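You operate a simulated robot arm through the tools that you are given. There is no shell and no other tool.

The job below is to be done with a simulated robot arm. You get a single attempt, and the scene is never put back.

## Task
Set the length gauge to 120 mm and lay the matching blue stick in it.
Fine: gauge lock to FREE first, back to FIXED once the stop is set.

It is judged by the outcome, as a careful person would: the job done as asked, and still so three seconds after it is handed in. It fails if anything else is knocked over, pushed out of place, dropped, spilled or broken.

## Robot
A 7-joint arm with a two-finger parallel gripper, fixed in place. Base frame: the origin is on the floor under the middle of its stand, x ahead of it, y to its left, z up; the work surface is at about z = 900. Units: mm, degrees, N and s.
With the tool pointing down near the work surface it reaches from about 400 to 760 mm from the base axis. Its first joint turns from -143.0 to 143.0 degrees. Payload 3 kg.
The TCP is the grasp point between the finger pads, 30 mm short of the fingertips. In the tool frame z runs along the fingers and y along their closing line. Largest opening 110 mm; finger width 20, thickness 10; the body of the gripper, 48 by 112 mm, starts 55 mm behind the TCP.
Orientation is told as [roll, pitch, yaw] about the base's x, y, z axes, in that order, counted from this pose: with the fingers straight down and closing along the base's y, the tool's x points along the base's -x, its y along +y and its z along -z.

## Interface
- The arm moves only by the tool send_rows. Its arguments are lists of equal length, an entry for each row: "slide": the shift along the tool's x, y, z in mm, a list of three; "turn": the turn, a rotation vector about the tool's x, y, z in degrees, a list of three. In form: {"slide": [[tx, ty, tz], ...], "turn": [[wx, wy, wz], ...]}. A call has 1 to 20 rows; each row shifts and turns the commanded pose from where the row before left it, along the tool's axes as they then stand. "gripper" is the opening in per cent of the stroke, from 0 (shut) to 100 (fully open), set as the call begins (left out, the last holds). Rows are played at 5 a second. More than 50 mm and 8.6 degrees between two rows, or a gripper value outside its range, and nothing of the call is played. A pose out of reach is approached as far as the arm can. The call stops where the force on the tool passes 40 N (or 10 N more than at its start, if that is more) or the arm is blocked; 0.2 s more then pass. Each finger travels about 108 mm/s and halts on what it meets, pressing with about 24 N; the grip force reading is that of the motor and also rises with nothing between the fingers. The clock runs only during rows and for 0.2 s after the last one: add rows that do not move to give the fingers time. The reply holds the time, the measured pose of the TCP, the force on the tool along the base axes, the opening and the grip force, in the units named above and with some noise, with the torque about the TCP (base axes, N m) and any sound that the robot's microphone picked up, and new pictures: "pictures" is both (left out), scene, wrist or none.
- Cameras (640 x 400 px; columns grow to the right, rows downward): "scene" is fixed at [398, 649.5, 1465.7]; the picture's right is [-1.00, -0.07, 0.00], its down [-0.05, 0.74, -0.68] and it looks along [0.05, -0.67, -0.74] (base axes); focal length 214 px, centre (320, 200). "wrist" rides on the gripper at [72, 17, -103] in the tool frame; the picture's right is [-0.23, 0.97, 0.00], its down [-0.76, -0.18, -0.62] and it looks along [-0.61, -0.14, 0.78] (tool axes); focal length 222 px, centre (320, 200). There is no depth. A picture from a camera that has moved, and an enlarged one, comes with that camera's place and axes in the base frame and with its lens.
- lift_body(by): slides the trunk up (or, below 0, down) by that many mm; the arm rides with it, the base frame stays. It gives what a move gives, with no picture.
- zoom(camera, box): a new picture of the part [left, top, right, bottom] of that camera's present view, enlarged. The clock stands still meanwhile.
- finish_job(): hands the job in; it is judged then, once.

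Places have to be worked out from the pictures, the camera data and where the tool is seen. Open the gripper and draw the arm clear of the work before you hand the job in, unless the task says otherwise.

The tools are called after "Request:" by a JSON object that holds its "api" and its "payload". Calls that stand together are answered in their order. send_rows: Moves the arm, as the interface text tells. Its arguments: {"type":"object","properties":{"slide":{"type":"array"},"turn":{"type":"array"},"gripper":{"type":"number"},"pictures":{"type":"string","enum":["both","scene","wrist","none"]}},"required":["slide","turn"]} The other tools are called the same way: lift_body (by) moves the trunk up or down; zoom (camera, box) takes an enlarged picture of a part of a camera's view; finish_job () hands the job in.

At the start:

```text
time: 0.0
ee_pos: [758.9, 46.3, 1227.8]
tcp_rot: [-0.1, 0.0, 0.1]
force: [0.0, -0.1, -0.1]
moment: [0.01, 0.04, -0.02]
grip_width: 110.0
grasp_force: 0.0
trunk travel left (down, up): [-789.0, 101.0]
```

scene: 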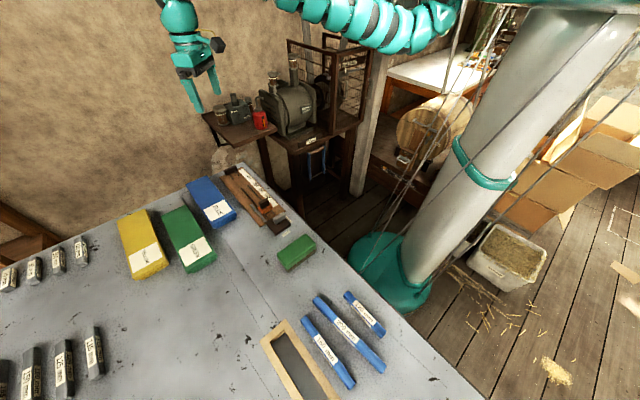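
wrist: 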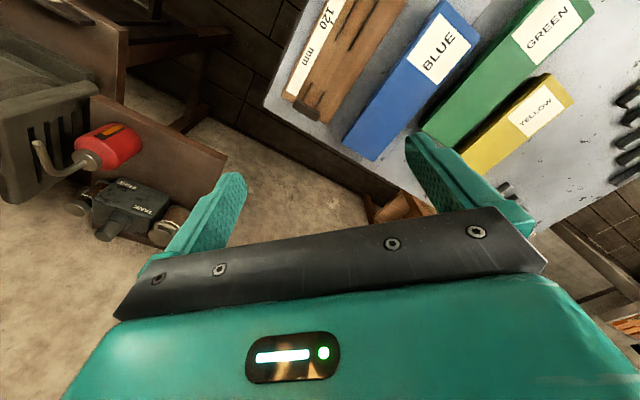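

I'll look more closely at the gauge, the sticks and the table before I move anything.

Request:
{"api": "zoom", "payload": {"camera": "scene", "box": [180, 150, 340, 250]}}

Request:
{"api": "zoom", "payload": {"camera": "scene", "box": [240, 270, 420, 400]}}

Request:
{"api": "zoom", "payload": {"camera": "wrist", "box": [260, 0, 480, 140]}}

Request:
{"api": "zoom", "payload": {"camera": "scene", "box": [0, 220, 160, 400]}}

```text
4.00 times, centred on (260, 200) of scene
camera zoom: at [398.0, 649.5, 1465.7], right [-1.0, -0.07, 0.0], down [-0.05, 0.74, -0.68], along [0.05, -0.67, -0.74], focal length 858 px, centre (560, 200)
```

zoom: 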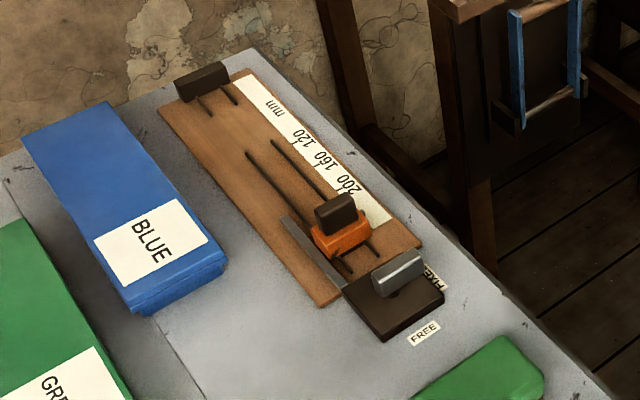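

```text
3.08 times, centred on (330, 335) of scene
camera zoom: at [398.0, 649.5, 1465.7], right [-1.0, -0.07, 0.0], down [-0.05, 0.74, -0.68], along [0.05, -0.67, -0.74], focal length 660 px, centre (289, -215)
```

zoom: 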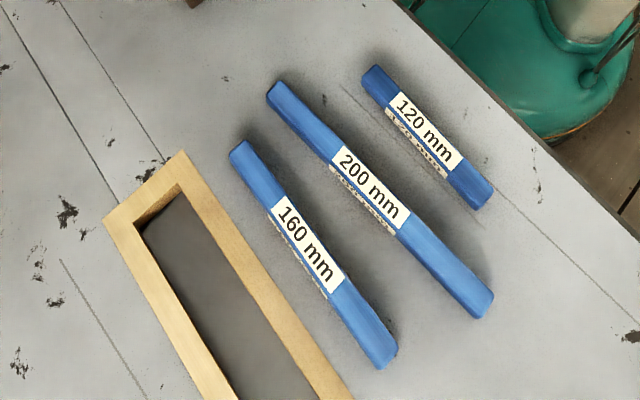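

```text
2.86 times, centred on (370, 70) of wrist
camera zoom: at [686.7, 64.8, 1331.9], right [0.23, 0.97, 0.0], down [0.76, -0.18, 0.62], along [0.61, -0.14, -0.78], focal length 635 px, centre (177, 571)
```

zoom: 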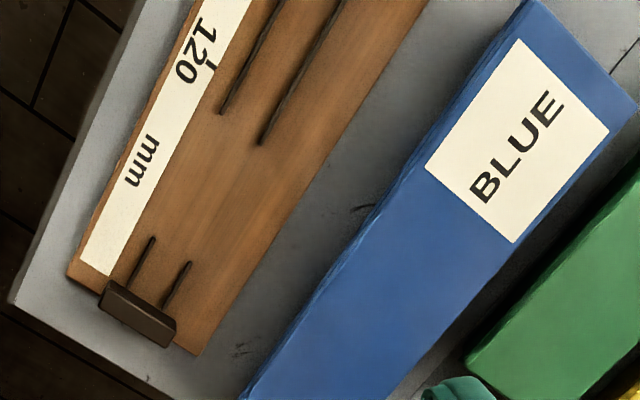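

```text
2.22 times, centred on (80, 310) of scene
camera zoom: at [398.0, 649.5, 1465.7], right [-1.0, -0.07, 0.0], down [-0.05, 0.74, -0.68], along [0.05, -0.67, -0.74], focal length 477 px, centre (853, -44)
```

zoom: 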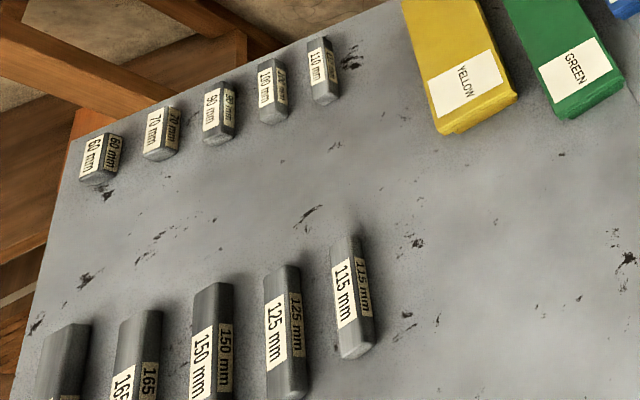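

The gauge lies at about 45°, with its fixed end near (798, 17) and the lock near (557, 258). The 120 mm stick is near (305, 498). I'll swing the wrist camera over the lock end with the tool yawed to -45°, staying high and clear.

Request:
{"api": "send_rows", "payload": {"slide": [[28.5, 34.7, 9.8], [28.5, 34.7, 9.8], [28.5, 34.7, 9.8], [28.5, 34.7, 9.8], [28.5, 34.7, 9.8], [28.5, 34.7, 9.8], [28.5, 34.7, 9.8], [28.5, 34.7, 9.8], [28.5, 34.7, 9.8], [28.5, 34.7, 9.8], [0, 0, 0], [0, 0, 0], [0, 0, 0], [0, 0, 0], [0, 0, 0], [0, 0, 0], [0, 0, 0]], "turn": [[0, 0, 0], [0, 0, 0], [0, 0, 0], [0, 0, 0], [0, 0, 0], [0, 0, 0], [0, 0, 0], [0, 0, 0], [0, 0, 0], [0, 0, 0], [0, 0, 7.5], [0, 0, 7.5], [0, 0, 7.5], [0, 0, 7.5], [0, 0, 7.5], [0, 0, 7.5], [0, 0, 0]], "pictures": "both"}}

```text
time: 3.6
ee_pos: [473.9, 394.6, 1130.2]
tcp_rot: [0.0, 0.1, -45.1]
force: [-0.1, -0.2, 0.5]
moment: [-0.03, 0.0, 0.0]
grip_width: 109.7
grasp_force: 0.1
trunk travel left (down, up): [-789.0, 101.0]
camera wrist: at [434.5, 458.3, 1234.1], right [0.85, 0.53, 0.0], down [0.41, -0.67, 0.62], along [0.33, -0.53, -0.78], focal length 222 px, centre (320, 200)
```

scene: 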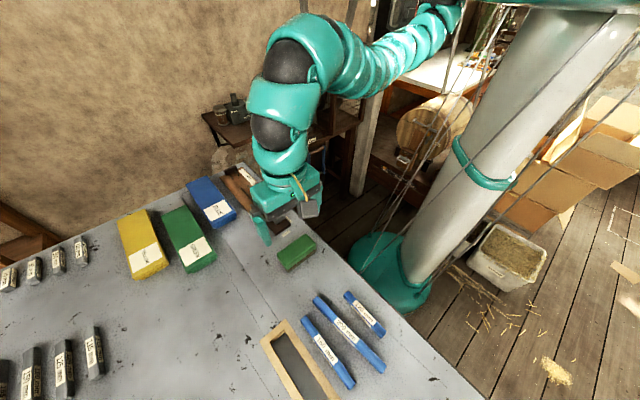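
wrist: 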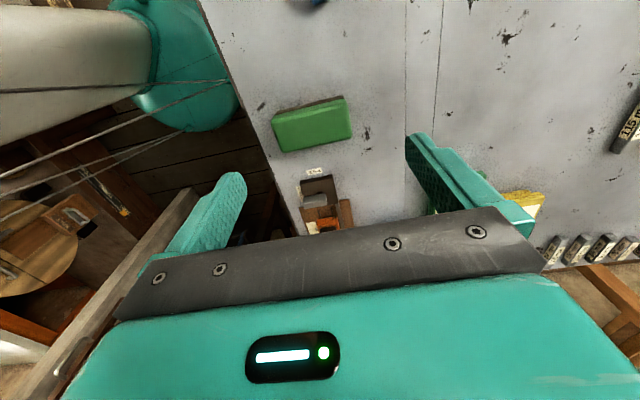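

The wrist picture is upside down and the fingers hide its lower half. I'll move the camera over the lock so the gauge shows in the upper part of the view.

Request:
{"api": "send_rows", "payload": {"slide": [[-43, -10.3, 0], [-43, -10.3, 0], [-43, -10.3, 0], [-43, -10.3, 0], [-43, -10.3, 0], [0, 0, 0]], "turn": [[0, 0, 0], [0, 0, 0], [0, 0, 0], [0, 0, 0], [0, 0, 0], [0, 0, 0]], "pictures": "wrist"}}

Request:
{"api": "zoom", "payload": {"camera": "wrist", "box": [240, 0, 440, 125]}}

```text
time: 5.0
ee_pos: [588.9, 206.5, 1130.8]
tcp_rot: [0.0, 0.1, -45.0]
force: [-0.1, 0.5, -0.6]
moment: [0.0, -0.02, -0.03]
grip_width: 109.6
grasp_force: 0.0
trunk travel left (down, up): [-789.0, 101.0]
camera wrist: at [550.2, 270.3, 1234.2], right [0.85, 0.53, 0.0], down [0.41, -0.66, 0.62], along [0.33, -0.53, -0.78], focal length 222 px, centre (320, 200)
```

wrist: 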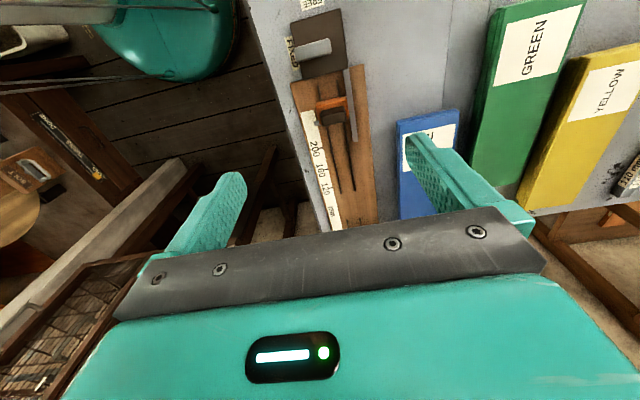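

```text
3.20 times, centred on (340, 62) of wrist
camera zoom: at [550.2, 270.3, 1234.2], right [0.85, 0.53, 0.0], down [0.41, -0.66, 0.62], along [0.33, -0.53, -0.78], focal length 711 px, centre (256, 640)
```

zoom: 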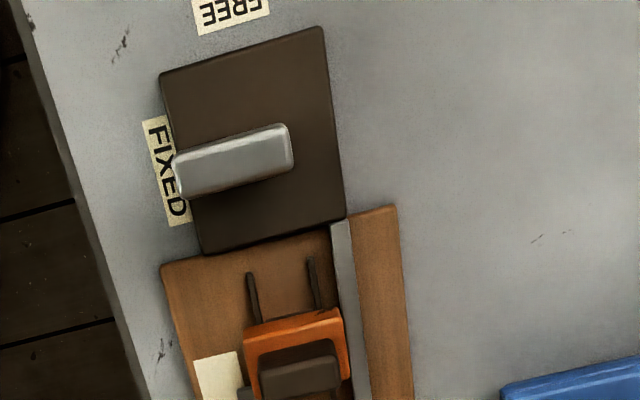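

The lever is a bar on a square plate centred near (562, 252). It points to FIXED, and FREE is 90° clockwise seen from above. I'll zoom in on the lever and the stop to get their heights.

Request:
{"api": "zoom", "payload": {"camera": "wrist", "box": [280, 0, 360, 50]}}

Request:
{"api": "zoom", "payload": {"camera": "wrist", "box": [280, 40, 400, 115]}}

Request:
{"api": "zoom", "payload": {"camera": "wrist", "box": [290, 110, 420, 230]}}

Request:
{"api": "zoom", "payload": {"camera": "scene", "box": [240, 190, 320, 240]}}

```text
8.00 times, centred on (320, 25) of wrist
camera zoom: at [550.2, 270.3, 1234.2], right [0.85, 0.53, 0.0], down [0.41, -0.66, 0.62], along [0.33, -0.53, -0.78], focal length 1777 px, centre (320, 1600)
```

zoom: 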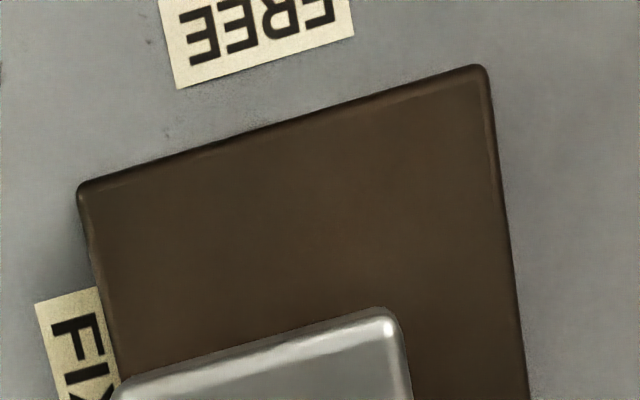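

```text
5.33 times, centred on (340, 78) of wrist
camera zoom: at [550.2, 270.3, 1234.2], right [0.85, 0.53, 0.0], down [0.41, -0.66, 0.62], along [0.33, -0.53, -0.78], focal length 1185 px, centre (213, 853)
```

zoom: 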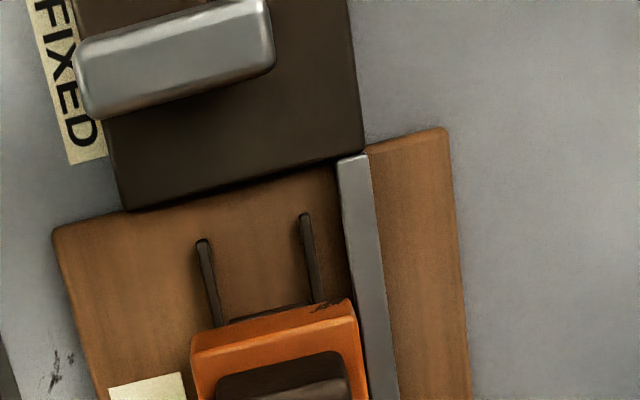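

```text
3.33 times, centred on (355, 170) of wrist
camera zoom: at [550.2, 270.3, 1234.2], right [0.85, 0.53, 0.0], down [0.41, -0.66, 0.62], along [0.33, -0.53, -0.78], focal length 740 px, centre (203, 300)
```

zoom: 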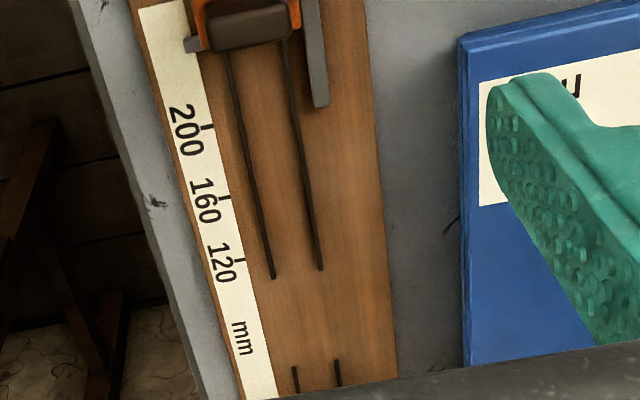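

```text
8.00 times, centred on (280, 215) of scene
camera zoom: at [398.0, 649.5, 1465.7], right [-1.0, -0.07, 0.0], down [-0.05, 0.74, -0.68], along [0.05, -0.67, -0.74], focal length 1716 px, centre (640, 80)
```

zoom: 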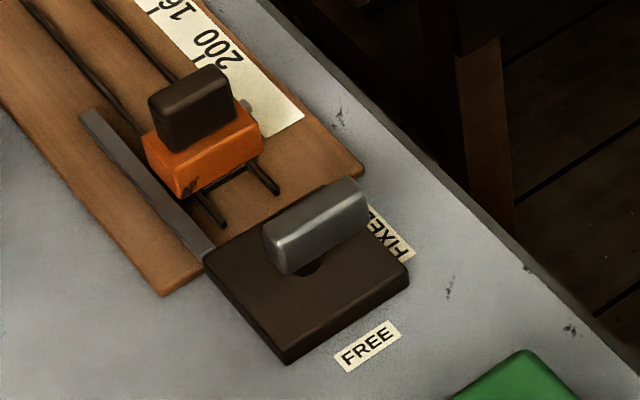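

The lever's top looks to be at about z = 940, on a plate around z = 910, with the pivot at the plate centre. I'll turn the tool to yaw +45 and go above the lever for a closer look.

Request:
{"api": "send_rows", "payload": {"slide": [[0, 0, 0], [0, 0, 0], [0, 0, 0], [0, 0, 0], [0, 0, 0], [0, 0, 0], [0, 0, 0], [0, 0, 0], [0, 0, 0], [0, 0, 0], [0, 0, 0], [0, 0, 0]], "turn": [[0, 0, -8.18], [0, 0, -8.18], [0, 0, -8.18], [0, 0, -8.18], [0, 0, -8.18], [0, 0, -8.18], [0, 0, -8.18], [0, 0, -8.18], [0, 0, -8.18], [0, 0, -8.18], [0, 0, -8.2], [0, 0, 0]], "pictures": "none"}}

```text
time: 7.6
ee_pos: [589.5, 206.2, 1130.3]
tcp_rot: [0.2, 0.1, 45.2]
force: [0.2, -0.5, -0.7]
moment: [-0.01, 0.01, 0.03]
grip_width: 109.9
grasp_force: 0.0
trunk travel left (down, up): [-789.0, 101.0]
```

The turn went cleanly. Now I'll move over the plate centre and down to z = 1040, with the fingers narrowed to about 44 mm.

Request:
{"api": "send_rows", "payload": {"slide": [[-4.1, 17.1, 30], [-4.1, 17.1, 30], [-4.1, 17.1, 30], [0, 0, 0]], "turn": [[0, 0, 0], [0, 0, 0], [0, 0, 0], [0, 0, 0]], "gripper": 40, "pictures": "both"}}

Request:
{"api": "zoom", "payload": {"camera": "wrist", "box": [240, 60, 400, 160]}}

Request:
{"api": "zoom", "payload": {"camera": "scene", "box": [230, 170, 330, 240]}}

```text
time: 8.6
ee_pos: [561.7, 250.9, 1041.5]
tcp_rot: [0.0, -0.1, 44.9]
force: [0.4, -0.1, 0.4]
moment: [0.02, 0.01, 0.02]
grip_width: 43.8
grasp_force: 0.2
trunk travel left (down, up): [-789.0, 101.0]
camera wrist: at [498.5, 212.7, 1145.4], right [-0.53, 0.85, 0.0], down [0.66, 0.41, 0.62], along [0.53, 0.33, -0.78], focal length 222 px, centre (320, 200)
```

scene: 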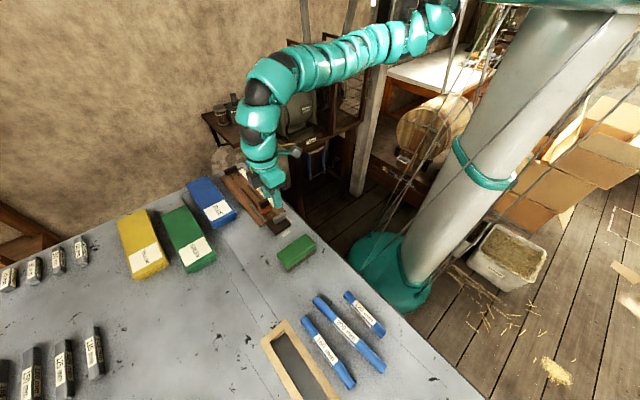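
wrist: 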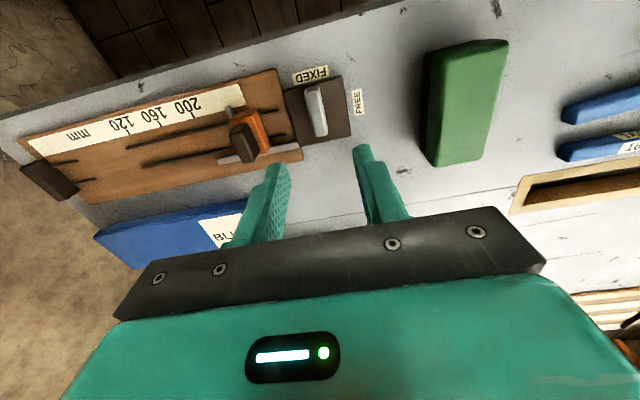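

```text
4.00 times, centred on (320, 110) of wrist
camera zoom: at [498.5, 212.7, 1145.4], right [-0.53, 0.85, 0.0], down [0.66, 0.41, 0.62], along [0.53, 0.33, -0.78], focal length 888 px, centre (320, 560)
```

zoom: 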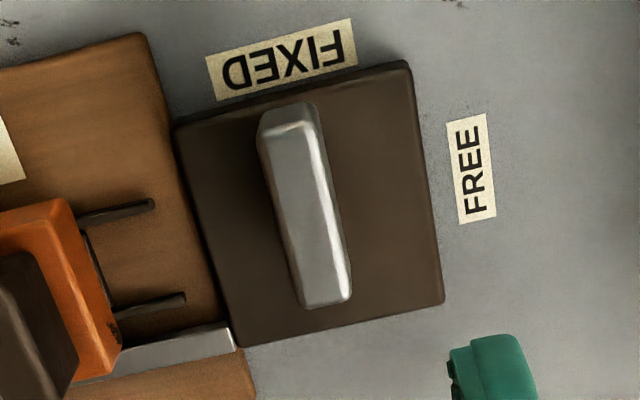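

```text
5.71 times, centred on (280, 205) of scene
camera zoom: at [398.0, 649.5, 1465.7], right [-1.0, -0.07, 0.0], down [-0.05, 0.74, -0.68], along [0.05, -0.67, -0.74], focal length 1226 px, centre (549, 171)
```

zoom: 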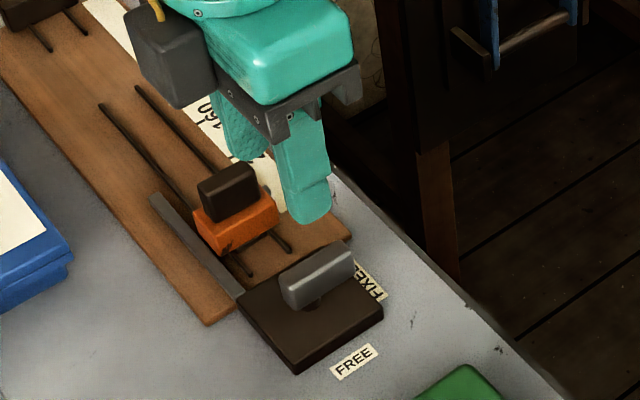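

Triangulation puts the plate top at z ≈ 905 and the pivot at ≈ (563, 251.5). The lever is about 12 mm wide and 40 mm long, with its top at ≈ 936. I'll narrow the fingers to 30 mm and lower to z ≈ 963 to check they straddle it.

Request:
{"api": "send_rows", "payload": {"slide": [[-1.5, -0.2, 26], [0, 0, 26], [0, 0, 26], [0, 0, 0]], "turn": [[0, 0, 0], [0, 0, 0], [0, 0, 0], [0, 0, 0]], "gripper": 28, "pictures": "both"}}

Request:
{"api": "zoom", "payload": {"camera": "wrist", "box": [240, 80, 400, 180]}}

Request:
{"api": "zoom", "payload": {"camera": "scene", "box": [230, 170, 330, 240]}}

```text
time: 9.6
ee_pos: [562.5, 251.9, 961.7]
tcp_rot: [0.0, -0.1, 45.1]
force: [-0.1, 0.1, -0.9]
moment: [-0.01, -0.01, 0.02]
grip_width: 30.8
grasp_force: 0.0
trunk travel left (down, up): [-789.0, 101.0]
camera wrist: at [499.4, 214.3, 1065.9], right [-0.53, 0.85, 0.0], down [0.66, 0.41, 0.62], along [0.53, 0.33, -0.78], focal length 222 px, centre (320, 200)
```

scene: 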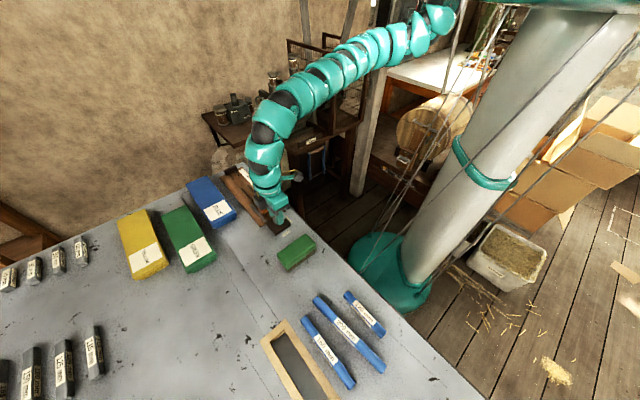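
wrist: 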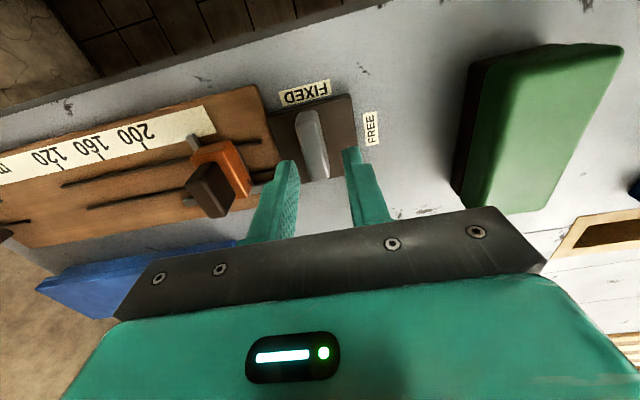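

```text
4.00 times, centred on (320, 130) of wrist
camera zoom: at [499.4, 214.3, 1065.9], right [-0.53, 0.85, 0.0], down [0.66, 0.41, 0.62], along [0.53, 0.33, -0.78], focal length 888 px, centre (320, 480)
```

zoom: 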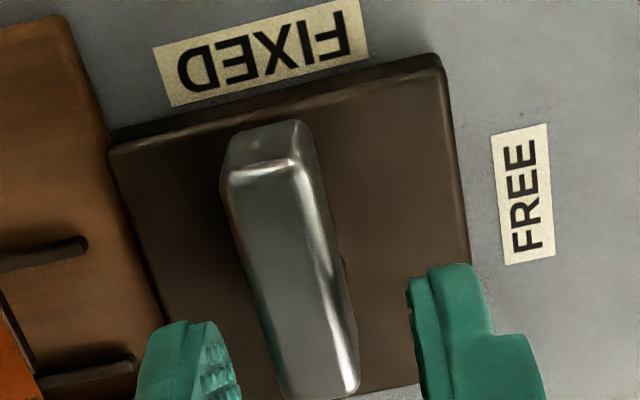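

```text
5.71 times, centred on (280, 205) of scene
camera zoom: at [398.0, 649.5, 1465.7], right [-1.0, -0.07, 0.0], down [-0.05, 0.74, -0.68], along [0.05, -0.67, -0.74], focal length 1226 px, centre (549, 171)
```

zoom: 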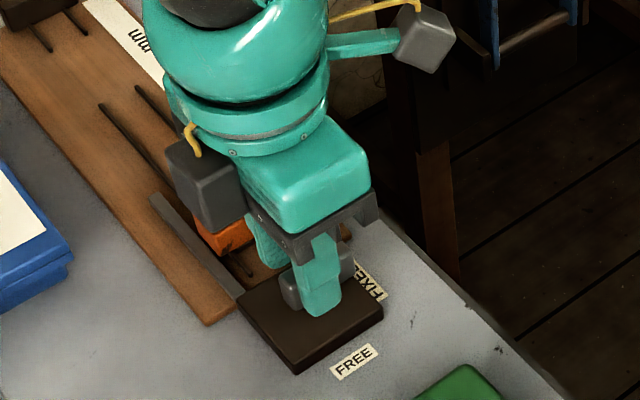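

The fingers straddle the lever cleanly. I'll lower the last 18 mm, which puts the fingertips around z = 914, and then close on the lever.

Request:
{"api": "send_rows", "payload": {"slide": [[0, 0, 9], [0, 0, 9], [0, 0, 0]], "turn": [[0, 0, 0], [0, 0, 0], [0, 0, 0]], "pictures": "none"}}

Request:
{"api": "send_rows", "payload": {"slide": [[0, 0, 0], [0, 0, 0], [0, 0, 0]], "turn": [[0, 0, 0], [0, 0, 0], [0, 0, 0]], "gripper": 0, "pictures": "both"}}

```text
time: 10.4
ee_pos: [562.5, 252.7, 945.5]
tcp_rot: [0.1, 0.0, 45.0]
force: [-0.2, -0.2, 1.0]
moment: [0.0, 0.0, 0.01]
grip_width: 30.5
grasp_force: 0.0
trunk travel left (down, up): [-789.0, 101.0]
```

```text
time: 11.2
ee_pos: [563.3, 252.5, 943.8]
tcp_rot: [0.0, 0.1, 45.0]
force: [3.7, -2.7, 1.8]
moment: [-0.77, 0.56, -0.01]
grip_width: 13.8
grasp_force: 44.7
trunk travel left (down, up): [-789.0, 101.0]
camera wrist: at [500.5, 213.3, 1047.5], right [-0.53, 0.85, 0.0], down [0.66, 0.41, 0.62], along [0.53, 0.33, -0.78], focal length 222 px, centre (320, 200)
```

scene: 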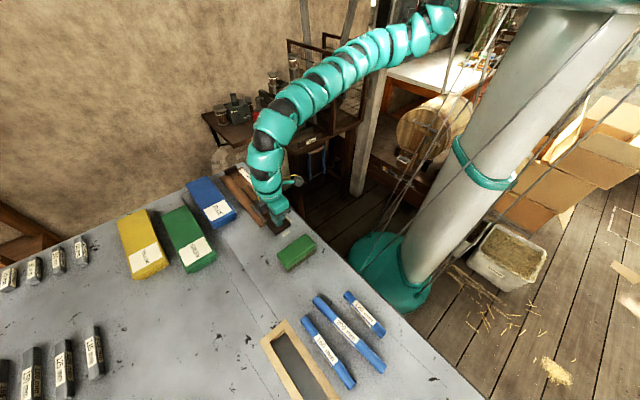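
wrist: 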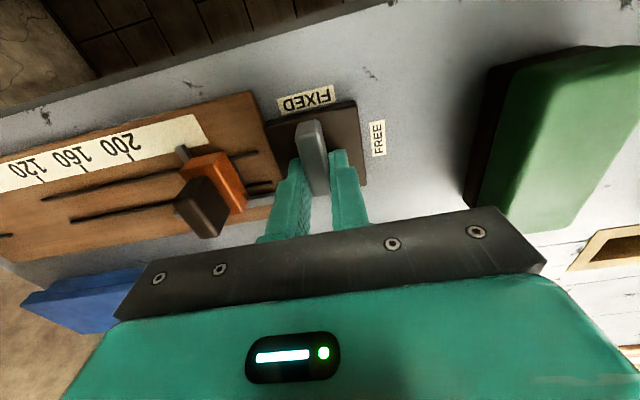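

The lever is gripped at 13.8 mm with only a slight sideways load. I'll start turning toward FREE, beginning with about 25° while I watch the forces.

Request:
{"api": "send_rows", "payload": {"slide": [[0, -0.5, 0], [0, 0, 0], [0, 0, 0], [0, 0, 0]], "turn": [[0, 0, 8.2], [0, 0, 8.2], [0, 0, 8.2], [0, 0, 0]], "pictures": "wrist"}}

```text
time: 12.2
ee_pos: [563.8, 251.3, 944.8]
tcp_rot: [0.1, 0.1, 20.3]
force: [3.1, -4.8, 3.9]
moment: [-0.08, 0.0, 0.01]
grip_width: 13.9
grasp_force: 45.2
trunk travel left (down, up): [-789.0, 101.0]
camera wrist: at [490.2, 242.6, 1047.5], right [-0.12, 0.99, 0.0], down [0.78, 0.1, 0.62], along [0.62, 0.08, -0.78], focal length 222 px, centre (320, 200)
```

wrist: 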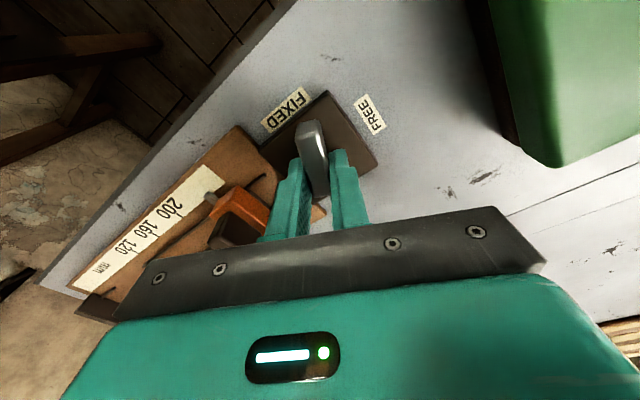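

The lever is turning with the tool and the forces are low, so I'll go through the remaining angle to FREE.

Request:
{"api": "send_rows", "payload": {"slide": [[0, 0, 0], [0, 0, 0], [0, 0, 0], [0, 0, 0], [0, 0, 0], [0, 0, 0], [0, 0, 0], [0, 0, 0], [0, 0, 0]], "turn": [[0, 0, 8.2], [0, 0, 8.2], [0, 0, 8.2], [0, 0, 8.2], [0, 0, 8.2], [0, 0, 8.2], [0, 0, 8.2], [0, 0, 8.0], [0, 0, 0]], "pictures": "both"}}

Request:
{"api": "zoom", "payload": {"camera": "wrist", "box": [240, 60, 400, 200]}}

Request:
{"api": "zoom", "payload": {"camera": "scene", "box": [230, 170, 330, 240]}}

```text
time: 14.2
ee_pos: [564.1, 249.1, 942.8]
tcp_rot: [0.1, 0.1, -45.1]
force: [-3.5, -14.9, -9.4]
moment: [-0.25, 0.04, 0.12]
grip_width: 14.0
grasp_force: 45.5
trunk travel left (down, up): [-789.0, 101.0]
camera wrist: at [524.7, 313.6, 1047.9], right [0.85, 0.53, 0.0], down [0.41, -0.67, 0.62], along [0.33, -0.53, -0.78], focal length 222 px, centre (320, 200)
```

scene: 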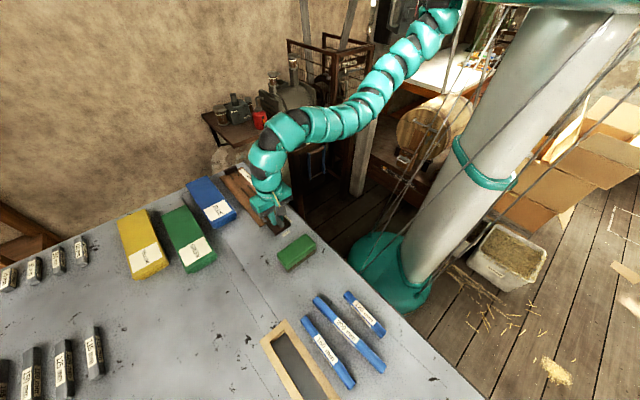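
wrist: 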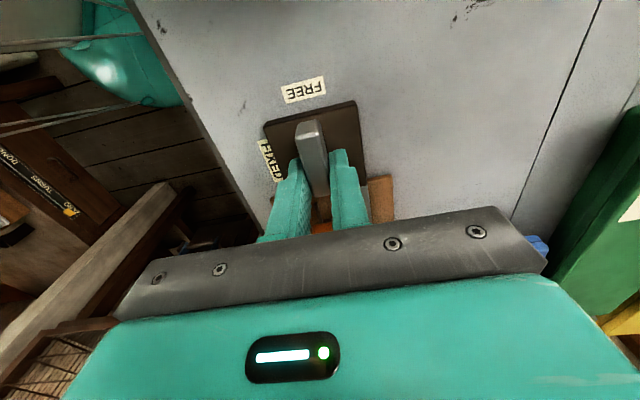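

```text
2.86 times, centred on (320, 130) of wrist
camera zoom: at [524.7, 313.6, 1047.9], right [0.85, 0.53, 0.0], down [0.41, -0.67, 0.62], along [0.33, -0.53, -0.78], focal length 635 px, centre (320, 400)
```

zoom: 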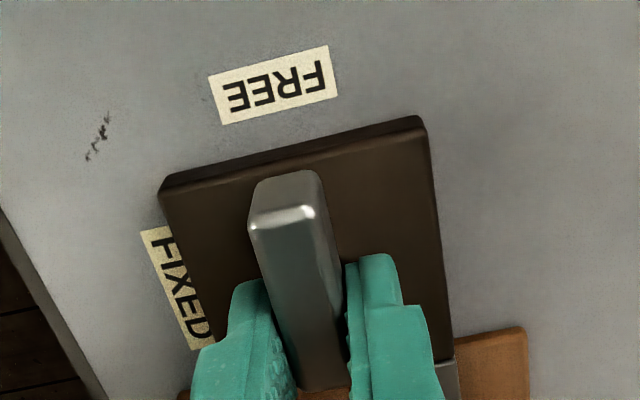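

```text
5.71 times, centred on (280, 205) of scene
camera zoom: at [398.0, 649.5, 1465.7], right [-1.0, -0.07, 0.0], down [-0.05, 0.74, -0.68], along [0.05, -0.67, -0.74], focal length 1226 px, centre (549, 171)
```

zoom: 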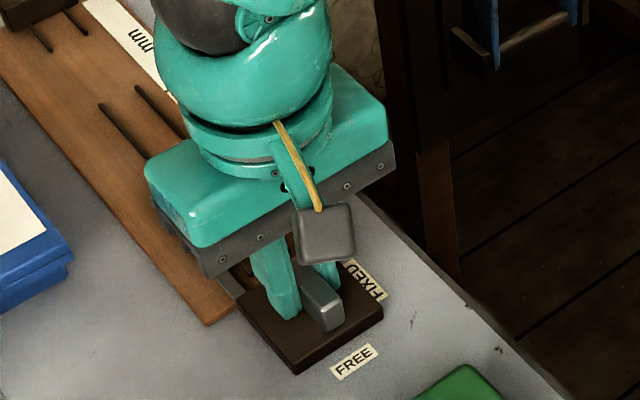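

The lever now points at FREE. I'll turn 3° further to feel for its end stop through the torque reading.

Request:
{"api": "send_rows", "payload": {"slide": [[0, 0, 0], [0, 0, 0], [0, 0, 0]], "turn": [[0, 0, 1.5], [0, 0, 1.5], [0, 0, 0]], "pictures": "none"}}

```text
time: 15.0
ee_pos: [562.4, 249.7, 944.8]
tcp_rot: [0.0, 0.1, -47.9]
force: [-5.6, -19.3, -12.5]
moment: [-0.49, -0.1, 1.09]
grip_width: 14.4
grasp_force: 44.8
trunk travel left (down, up): [-789.0, 101.0]
```

The torque rose to 1.1 N m, so the lever is at its FREE stop. I'll relax those 3° and open to about 31 mm, then lift off.

Request:
{"api": "send_rows", "payload": {"slide": [[0, 0, 0], [0, 0, 0]], "turn": [[0, 0, -2.5], [0, 0, 0]], "pictures": "none"}}

Request:
{"api": "send_rows", "payload": {"slide": [[0, 0, 0], [0, 0, 0], [0, 0, -20], [0, 0, -30], [0, 0, -40], [0, 0, 0]], "turn": [[0, 0, 0], [0, 0, 0], [0, 0, 0], [0, 0, 0], [0, 0, 0], [0, 0, 0]], "gripper": 28, "pictures": "wrist"}}

Request:
{"api": "zoom", "payload": {"camera": "wrist", "box": [240, 60, 400, 160]}}

```text
time: 15.6
ee_pos: [562.8, 249.9, 944.6]
tcp_rot: [-0.1, 0.2, -45.6]
force: [-7.9, -20.3, -14.9]
moment: [-0.57, -0.26, 0.39]
grip_width: 14.0
grasp_force: 44.9
trunk travel left (down, up): [-789.0, 101.0]
```

```text
time: 17.0
ee_pos: [565.5, 252.9, 1034.6]
tcp_rot: [0.0, 0.0, -45.5]
force: [0.6, 0.1, -0.8]
moment: [-0.02, -0.02, -0.02]
grip_width: 31.0
grasp_force: 0.0
trunk travel left (down, up): [-789.0, 101.0]
camera wrist: at [526.8, 316.6, 1138.8], right [0.85, 0.52, 0.0], down [0.41, -0.67, 0.62], along [0.32, -0.53, -0.78], focal length 222 px, centre (320, 200)
```

wrist: 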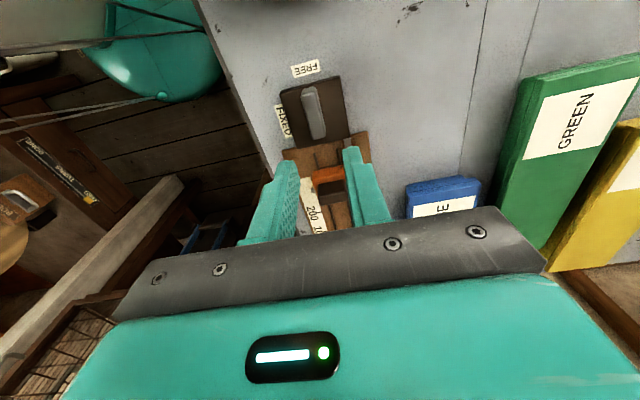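

```text
4.00 times, centred on (320, 110) of wrist
camera zoom: at [526.8, 316.6, 1138.8], right [0.85, 0.52, 0.0], down [0.41, -0.67, 0.62], along [0.32, -0.53, -0.78], focal length 888 px, centre (320, 560)
```

zoom: 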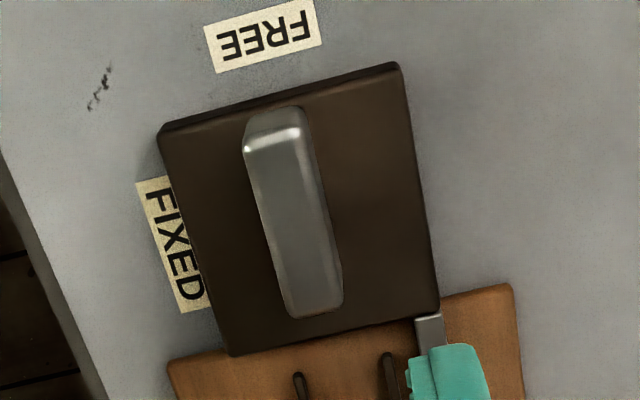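

The lever sits at FREE. Next I'll move the camera over the stop and scale, opening the fingers wide so they don't block the view.

Request:
{"api": "send_rows", "payload": {"slide": [[0, 0, -30], [-42, -3.7, -13], [-42, -3.7, -13], [-42, -3.7, -13], [-42, -3.7, -13], [-42, -3.7, -13], [0, 0, 0]], "turn": [[0, 0, -0.5], [0, 0, 0], [0, 0, 0], [0, 0, 0], [0, 0, 0], [0, 0, 0], [0, 0, 0]], "gripper": 100, "pictures": "wrist"}}

Request:
{"api": "zoom", "payload": {"camera": "wrist", "box": [260, 0, 420, 100]}}

Request:
{"api": "zoom", "payload": {"camera": "wrist", "box": [260, 80, 420, 180]}}

```text
time: 18.6
ee_pos: [699.1, 90.6, 1130.5]
tcp_rot: [0.0, 0.0, -44.9]
force: [-0.2, -0.1, 0.0]
moment: [0.02, 0.02, 0.0]
grip_width: 109.9
grasp_force: 0.0
trunk travel left (down, up): [-789.0, 101.0]
camera wrist: at [660.0, 155.0, 1233.8], right [0.85, 0.53, 0.0], down [0.41, -0.66, 0.62], along [0.33, -0.53, -0.78], focal length 222 px, centre (320, 200)
```

wrist: 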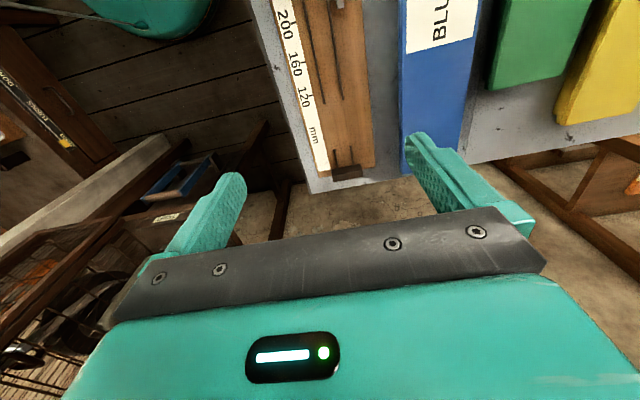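

```text
4.00 times, centred on (340, 50) of wrist
camera zoom: at [660.0, 155.0, 1233.8], right [0.85, 0.53, 0.0], down [0.41, -0.66, 0.62], along [0.33, -0.53, -0.78], focal length 888 px, centre (240, 800)
```

zoom: 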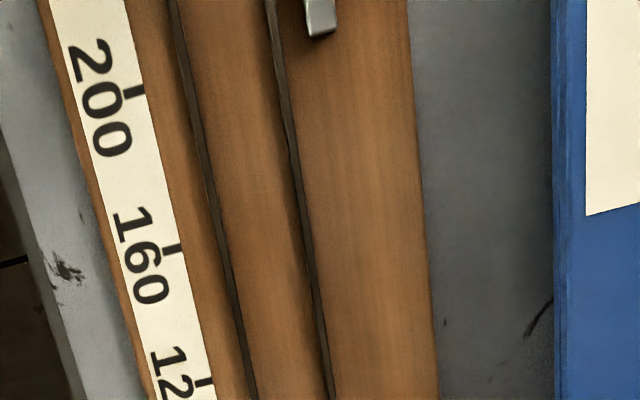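

```text
4.00 times, centred on (340, 130) of wrist
camera zoom: at [660.0, 155.0, 1233.8], right [0.85, 0.53, 0.0], down [0.41, -0.66, 0.62], along [0.33, -0.53, -0.78], focal length 888 px, centre (240, 480)
```

zoom: 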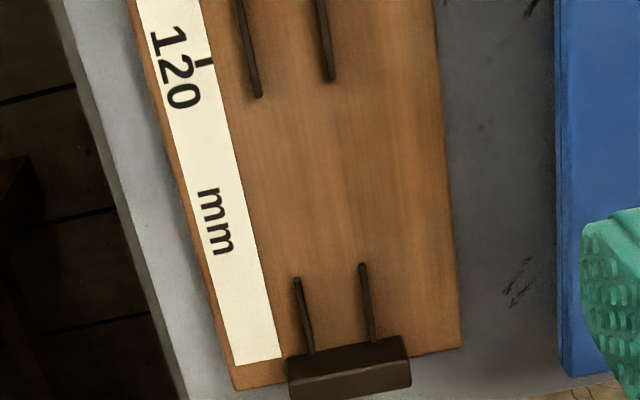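

The scale ticks are 40 mm apart. The fixed end's face is 120.0 mm from the 120 tick, so the pointer reads the stop's face directly. Next I'll look at the stop carriage from closer.

Request:
{"api": "send_rows", "payload": {"slide": [[34.1, 2.3, 25], [34.1, 2.3, 25], [0, 0, 0]], "turn": [[0, 0, 0], [0, 0, 0], [0, 0, 0]], "pictures": "wrist"}}

Request:
{"api": "zoom", "payload": {"camera": "wrist", "box": [250, 0, 410, 100]}}

Request:
{"api": "zoom", "payload": {"camera": "scene", "box": [210, 170, 310, 240]}}

```text
time: 19.4
ee_pos: [655.5, 142.4, 1081.7]
tcp_rot: [0.0, 0.0, -45.0]
force: [0.6, -0.9, 0.1]
moment: [0.02, -0.02, -0.05]
grip_width: 109.9
grasp_force: 0.1
trunk travel left (down, up): [-789.0, 101.0]
camera wrist: at [616.7, 205.6, 1185.0], right [0.85, 0.53, 0.0], down [0.41, -0.66, 0.62], along [0.33, -0.53, -0.78], focal length 222 px, centre (320, 200)
```

wrist: 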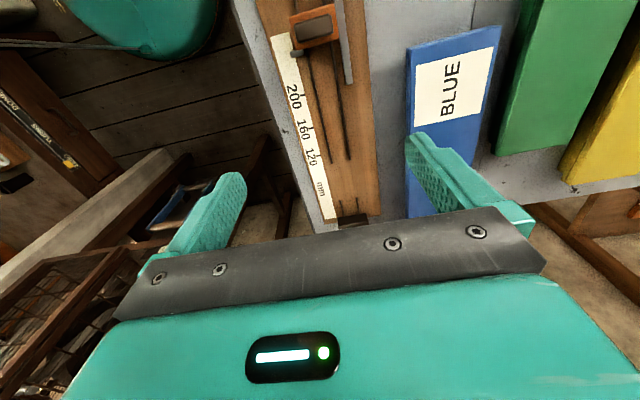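

```text
4.00 times, centred on (330, 50) of wrist
camera zoom: at [616.7, 205.6, 1185.0], right [0.85, 0.53, 0.0], down [0.41, -0.66, 0.62], along [0.33, -0.53, -0.78], focal length 888 px, centre (280, 800)
```

zoom: 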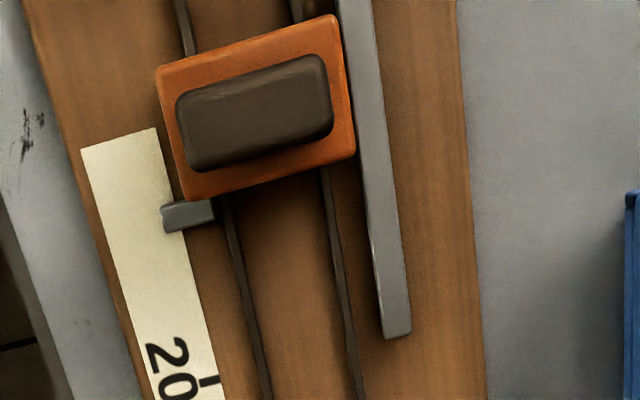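

```text
5.71 times, centred on (260, 205) of scene
camera zoom: at [398.0, 649.5, 1465.7], right [-1.0, -0.07, 0.0], down [-0.05, 0.74, -0.68], along [0.05, -0.67, -0.74], focal length 1226 px, centre (663, 171)
```

zoom: 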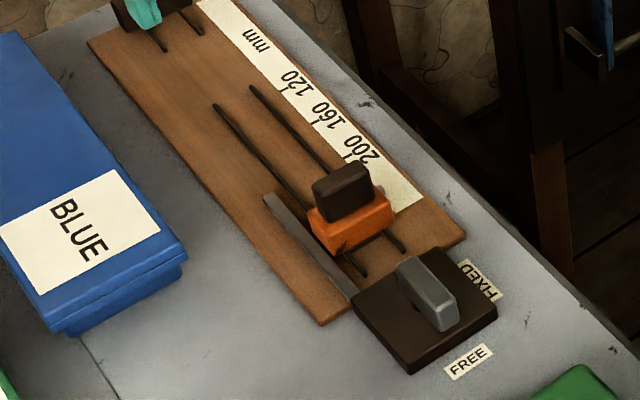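

The carriage top is at z ≈ 930, and the knob is about 12 × 30 mm, centred at s ≈ 293 along the gauge; the pointer reads about 245. With this much slack I can lay the stick in first and then bring the stop up to 120 and lock it. I'll fetch a view of the sticks.

Request:
{"api": "send_rows", "payload": {"slide": [[0, 0, -20], [45.3, 0.5, 4], [45.3, 0.5, 4], [45.3, 0.5, 4], [45.3, 0.5, 4], [45.3, 0.5, 4], [45.3, 0.5, 4], [45.3, 0.5, 4], [45.3, 0.5, 4], [45.3, 0.5, 4], [45.3, 0.5, 4], [45.3, 0.5, 2], [0, 0, 0]], "turn": [[0, 0, 0], [0, 0, 0], [0, 0, 0], [0, 0, 0], [0, 0, 0], [0, 0, 0], [0, 0, 0], [0, 0, 0], [0, 0, 0], [0, 0, 0], [0, 0, 0], [0, 0, 0], [0, 0, 0]], "pictures": "both"}}

Request:
{"api": "zoom", "payload": {"camera": "wrist", "box": [220, 20, 420, 180]}}

```text
time: 22.2
ee_pos: [314.6, 489.4, 1058.3]
tcp_rot: [0.0, 0.1, -45.0]
force: [0.4, 0.3, 0.3]
moment: [0.01, 0.02, 0.01]
grip_width: 110.1
grasp_force: 0.0
out of reach, approached as far as the arm can: row 12
trunk travel left (down, up): [-789.0, 101.0]
camera wrist: at [275.0, 552.3, 1162.9], right [0.85, 0.53, 0.0], down [0.41, -0.67, 0.62], along [0.33, -0.53, -0.78], focal length 222 px, centre (320, 200)
```

scene: 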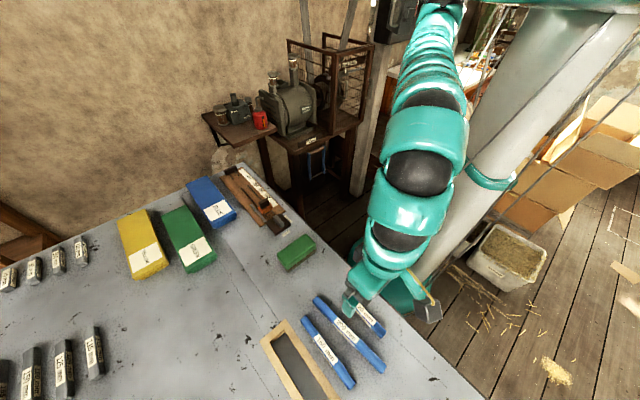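
wrist: 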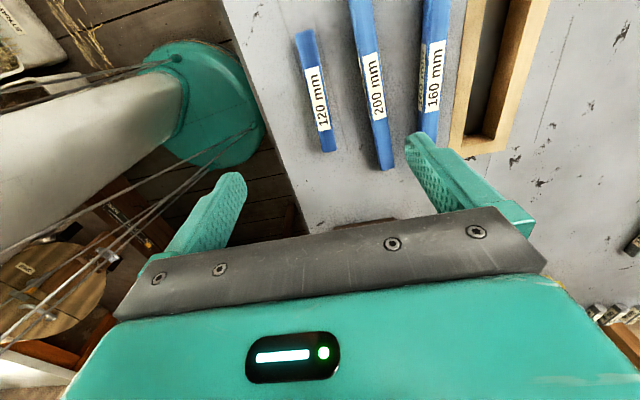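

```text
2.50 times, centred on (320, 100) of wrist
camera zoom: at [275.0, 552.3, 1162.9], right [0.85, 0.53, 0.0], down [0.41, -0.67, 0.62], along [0.33, -0.53, -0.78], focal length 555 px, centre (320, 450)
```

zoom: 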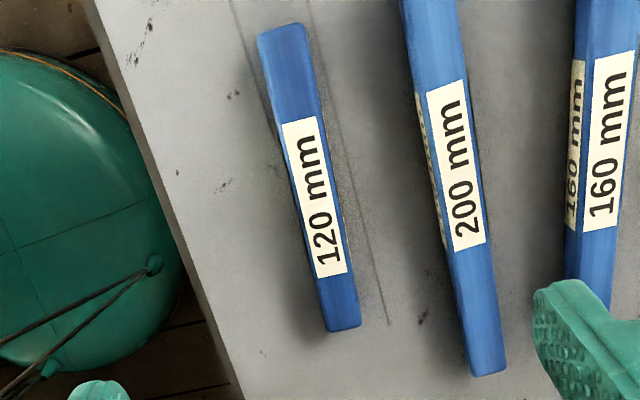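

The pose at yaw -45 here is at the edge of the arm's reach. The stick is symmetric, so I'll turn the tool 180° to yaw ≈ +134 for the pick and turn back during transit. That also puts the grip on the nearer half at the gauge.

Request:
{"api": "send_rows", "payload": {"slide": [[-8, 0, -20], [0, 0, 0], [0, 0, 0], [0, 0, 0], [0, 0, 0], [0, 0, 0], [0, 0, 0], [0, 0, 0], [0, 0, 0], [0, 0, 0], [0, 0, 0], [0, 0, 0], [0, 0, 0], [0, 0, 0], [0, 0, 0], [0, 0, 0], [0, 0, 0], [0, 0, 0], [0, 0, 0], [0, 0, 0]], "turn": [[0, 0, -8.5], [0, 0, -8.5], [0, 0, -8.5], [0, 0, -8.5], [0, 0, -8.5], [0, 0, -8.5], [0, 0, -8.5], [0, 0, -8.5], [0, 0, -8.5], [0, 0, -8.5], [0, 0, -8.5], [0, 0, -8.5], [0, 0, -8.5], [0, 0, -8.5], [0, 0, -8.5], [0, 0, -8.5], [0, 0, -8.5], [0, 0, -8.5], [0, 0, -8.5], [0, 0, -8.5]], "pictures": "none"}}

Request:
{"api": "send_rows", "payload": {"slide": [[0, 0, 0], [0, 0, 0], [0, 0, 0]], "turn": [[0, 0, -4.5], [0, 0, -4.5], [0, 0, 0]], "gripper": 45, "pictures": "both"}}

Request:
{"api": "zoom", "payload": {"camera": "wrist", "box": [220, 20, 420, 180]}}

```text
time: 26.4
ee_pos: [319.2, 483.5, 1078.2]
tcp_rot: [0.0, 0.0, 125.1]
force: [-0.3, 0.4, 0.3]
moment: [-0.03, 0.03, 0.02]
grip_width: 110.2
grasp_force: 0.1
trunk travel left (down, up): [-789.0, 101.0]
```

```text
time: 27.2
ee_pos: [319.6, 484.6, 1079.2]
tcp_rot: [-0.1, 0.0, 134.0]
force: [0.5, 1.1, -0.5]
moment: [-0.03, 0.0, -0.02]
grip_width: 49.4
grasp_force: 0.1
trunk travel left (down, up): [-789.0, 101.0]
camera wrist: at [357.8, 420.5, 1182.1], right [-0.86, -0.51, 0.0], down [-0.4, 0.67, 0.62], along [-0.32, 0.53, -0.78], focal length 222 px, centre (320, 200)
```

scene: 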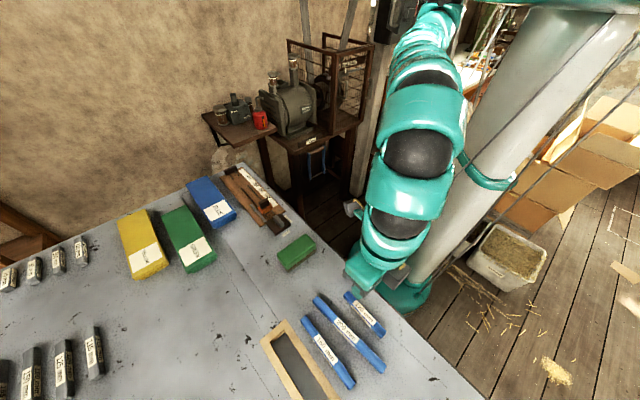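
wrist: 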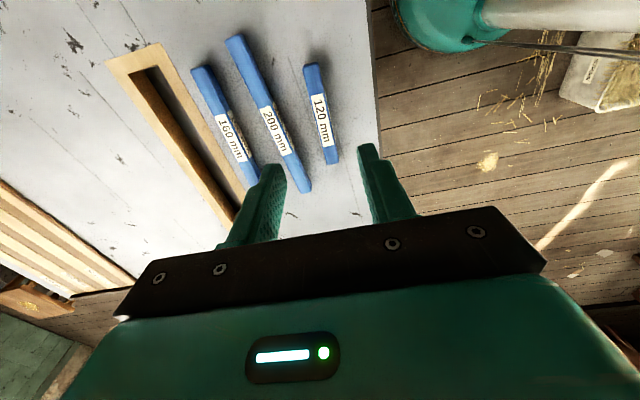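

```text
2.50 times, centred on (320, 100) of wrist
camera zoom: at [357.8, 420.5, 1182.1], right [-0.86, -0.51, 0.0], down [-0.4, 0.67, 0.62], along [-0.32, 0.53, -0.78], focal length 555 px, centre (320, 450)
```

zoom: 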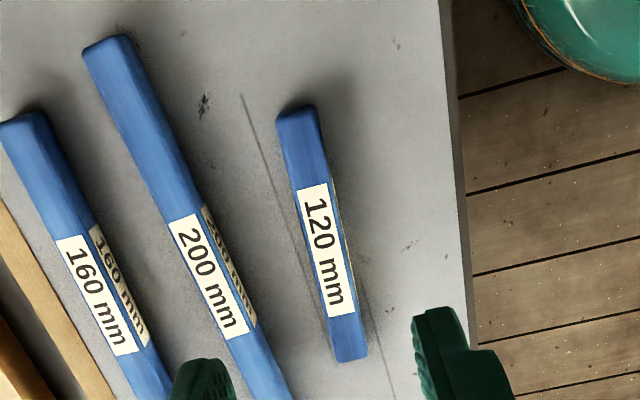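

The stick's centre is at (307, 498), with its top at z ≈ 915 and its axis at -46.4°. The tool is over a point about 20 mm from the centre with 0.4 mm lateral error. I'll lower to z ≈ 935 and close.

Request:
{"api": "send_rows", "payload": {"slide": [[1.5, -0.4, 40], [0, 0, 40], [0, 0, 40], [0, 0, 24], [0, 0, 0]], "turn": [[0, 0, 0], [0, 0, 0], [0, 0, 0], [0, 0, 0], [0, 0, 0]], "pictures": "both"}}

Request:
{"api": "zoom", "payload": {"camera": "wrist", "box": [240, 80, 400, 200]}}

Request:
{"api": "zoom", "payload": {"camera": "scene", "box": [290, 240, 440, 390]}}

```text
time: 28.4
ee_pos: [317.7, 471.1, 958.0]
tcp_rot: [0.0, 0.0, 134.0]
force: [0.0, -1.1, 0.1]
moment: [-0.02, 0.0, 0.0]
grip_width: 49.6
grasp_force: 0.2
out of reach, approached as far as the arm can: row 3, 4
trunk travel left (down, up): [-789.0, 101.0]
camera wrist: at [356.4, 408.2, 1061.8], right [-0.86, -0.51, 0.0], down [-0.4, 0.67, 0.62], along [-0.32, 0.54, -0.78], focal length 222 px, centre (320, 200)
```

scene: 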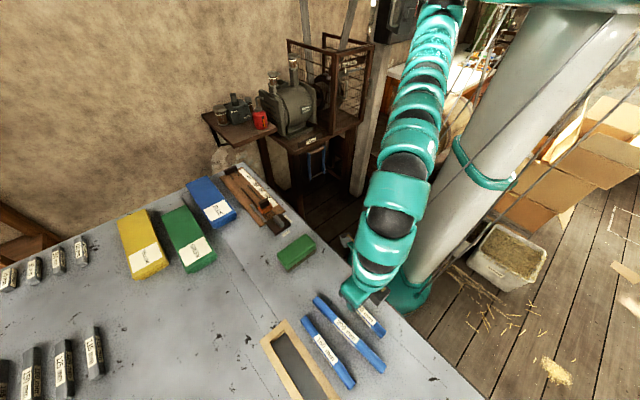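
wrist: 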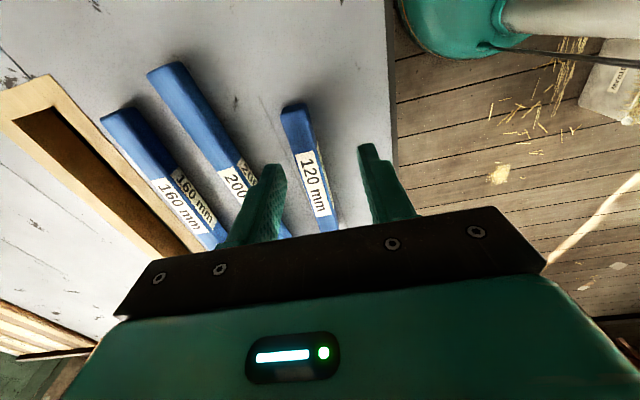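

```text
3.33 times, centred on (320, 140) of wrist
camera zoom: at [356.4, 408.2, 1061.8], right [-0.86, -0.51, 0.0], down [-0.4, 0.67, 0.62], along [-0.32, 0.54, -0.78], focal length 740 px, centre (320, 400)
```

zoom: 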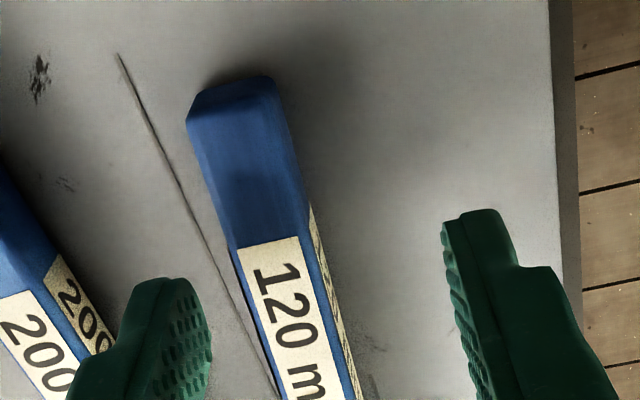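

```text
2.67 times, centred on (365, 315) of scene
camera zoom: at [398.0, 649.5, 1465.7], right [-1.0, -0.07, 0.0], down [-0.05, 0.74, -0.68], along [0.05, -0.67, -0.74], focal length 572 px, centre (200, -107)
```

zoom: 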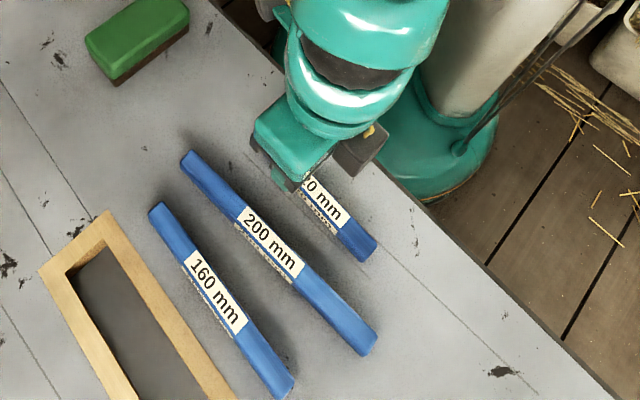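

Rows 3 and 4 ran out of reach, so the TCP stopped at (318, 471, 958) without touching anything. The trunk is high for work this low, so I'll raise the arm back up and lower the trunk, which should give the joints more room.

Request:
{"api": "send_rows", "payload": {"slide": [[0, 0, -40], [0, 0, -40], [0, 0, -45], [0, 0, -45], [0, 0, 0]], "turn": [[0, 0, 0], [0, 0, 0], [0, 0, 0], [0, 0, 0], [0, 0, 0]], "pictures": "none"}}

```text
time: 29.6
ee_pos: [317.3, 473.3, 1129.7]
tcp_rot: [0.0, 0.0, 134.0]
force: [-0.2, 0.4, -0.2]
moment: [0.0, 0.03, -0.01]
grip_width: 49.4
grasp_force: 0.1
trunk travel left (down, up): [-789.0, 101.0]
```

The TCP is at z = 1130 and clear, so I'll lower the trunk 120 mm, which takes the TCP down to about 1010.

Request:
{"api": "lift_body", "payload": {"by": -120}}

```text
time: 31.1
ee_pos: [316.0, 473.6, 1009.2]
tcp_rot: [0.0, 0.0, 133.9]
force: [0.2, -0.3, -0.2]
moment: [0.0, 0.01, -0.04]
grip_width: 49.5
grasp_force: 0.1
trunk travel left (down, up): [-669.0, 221.0]
```

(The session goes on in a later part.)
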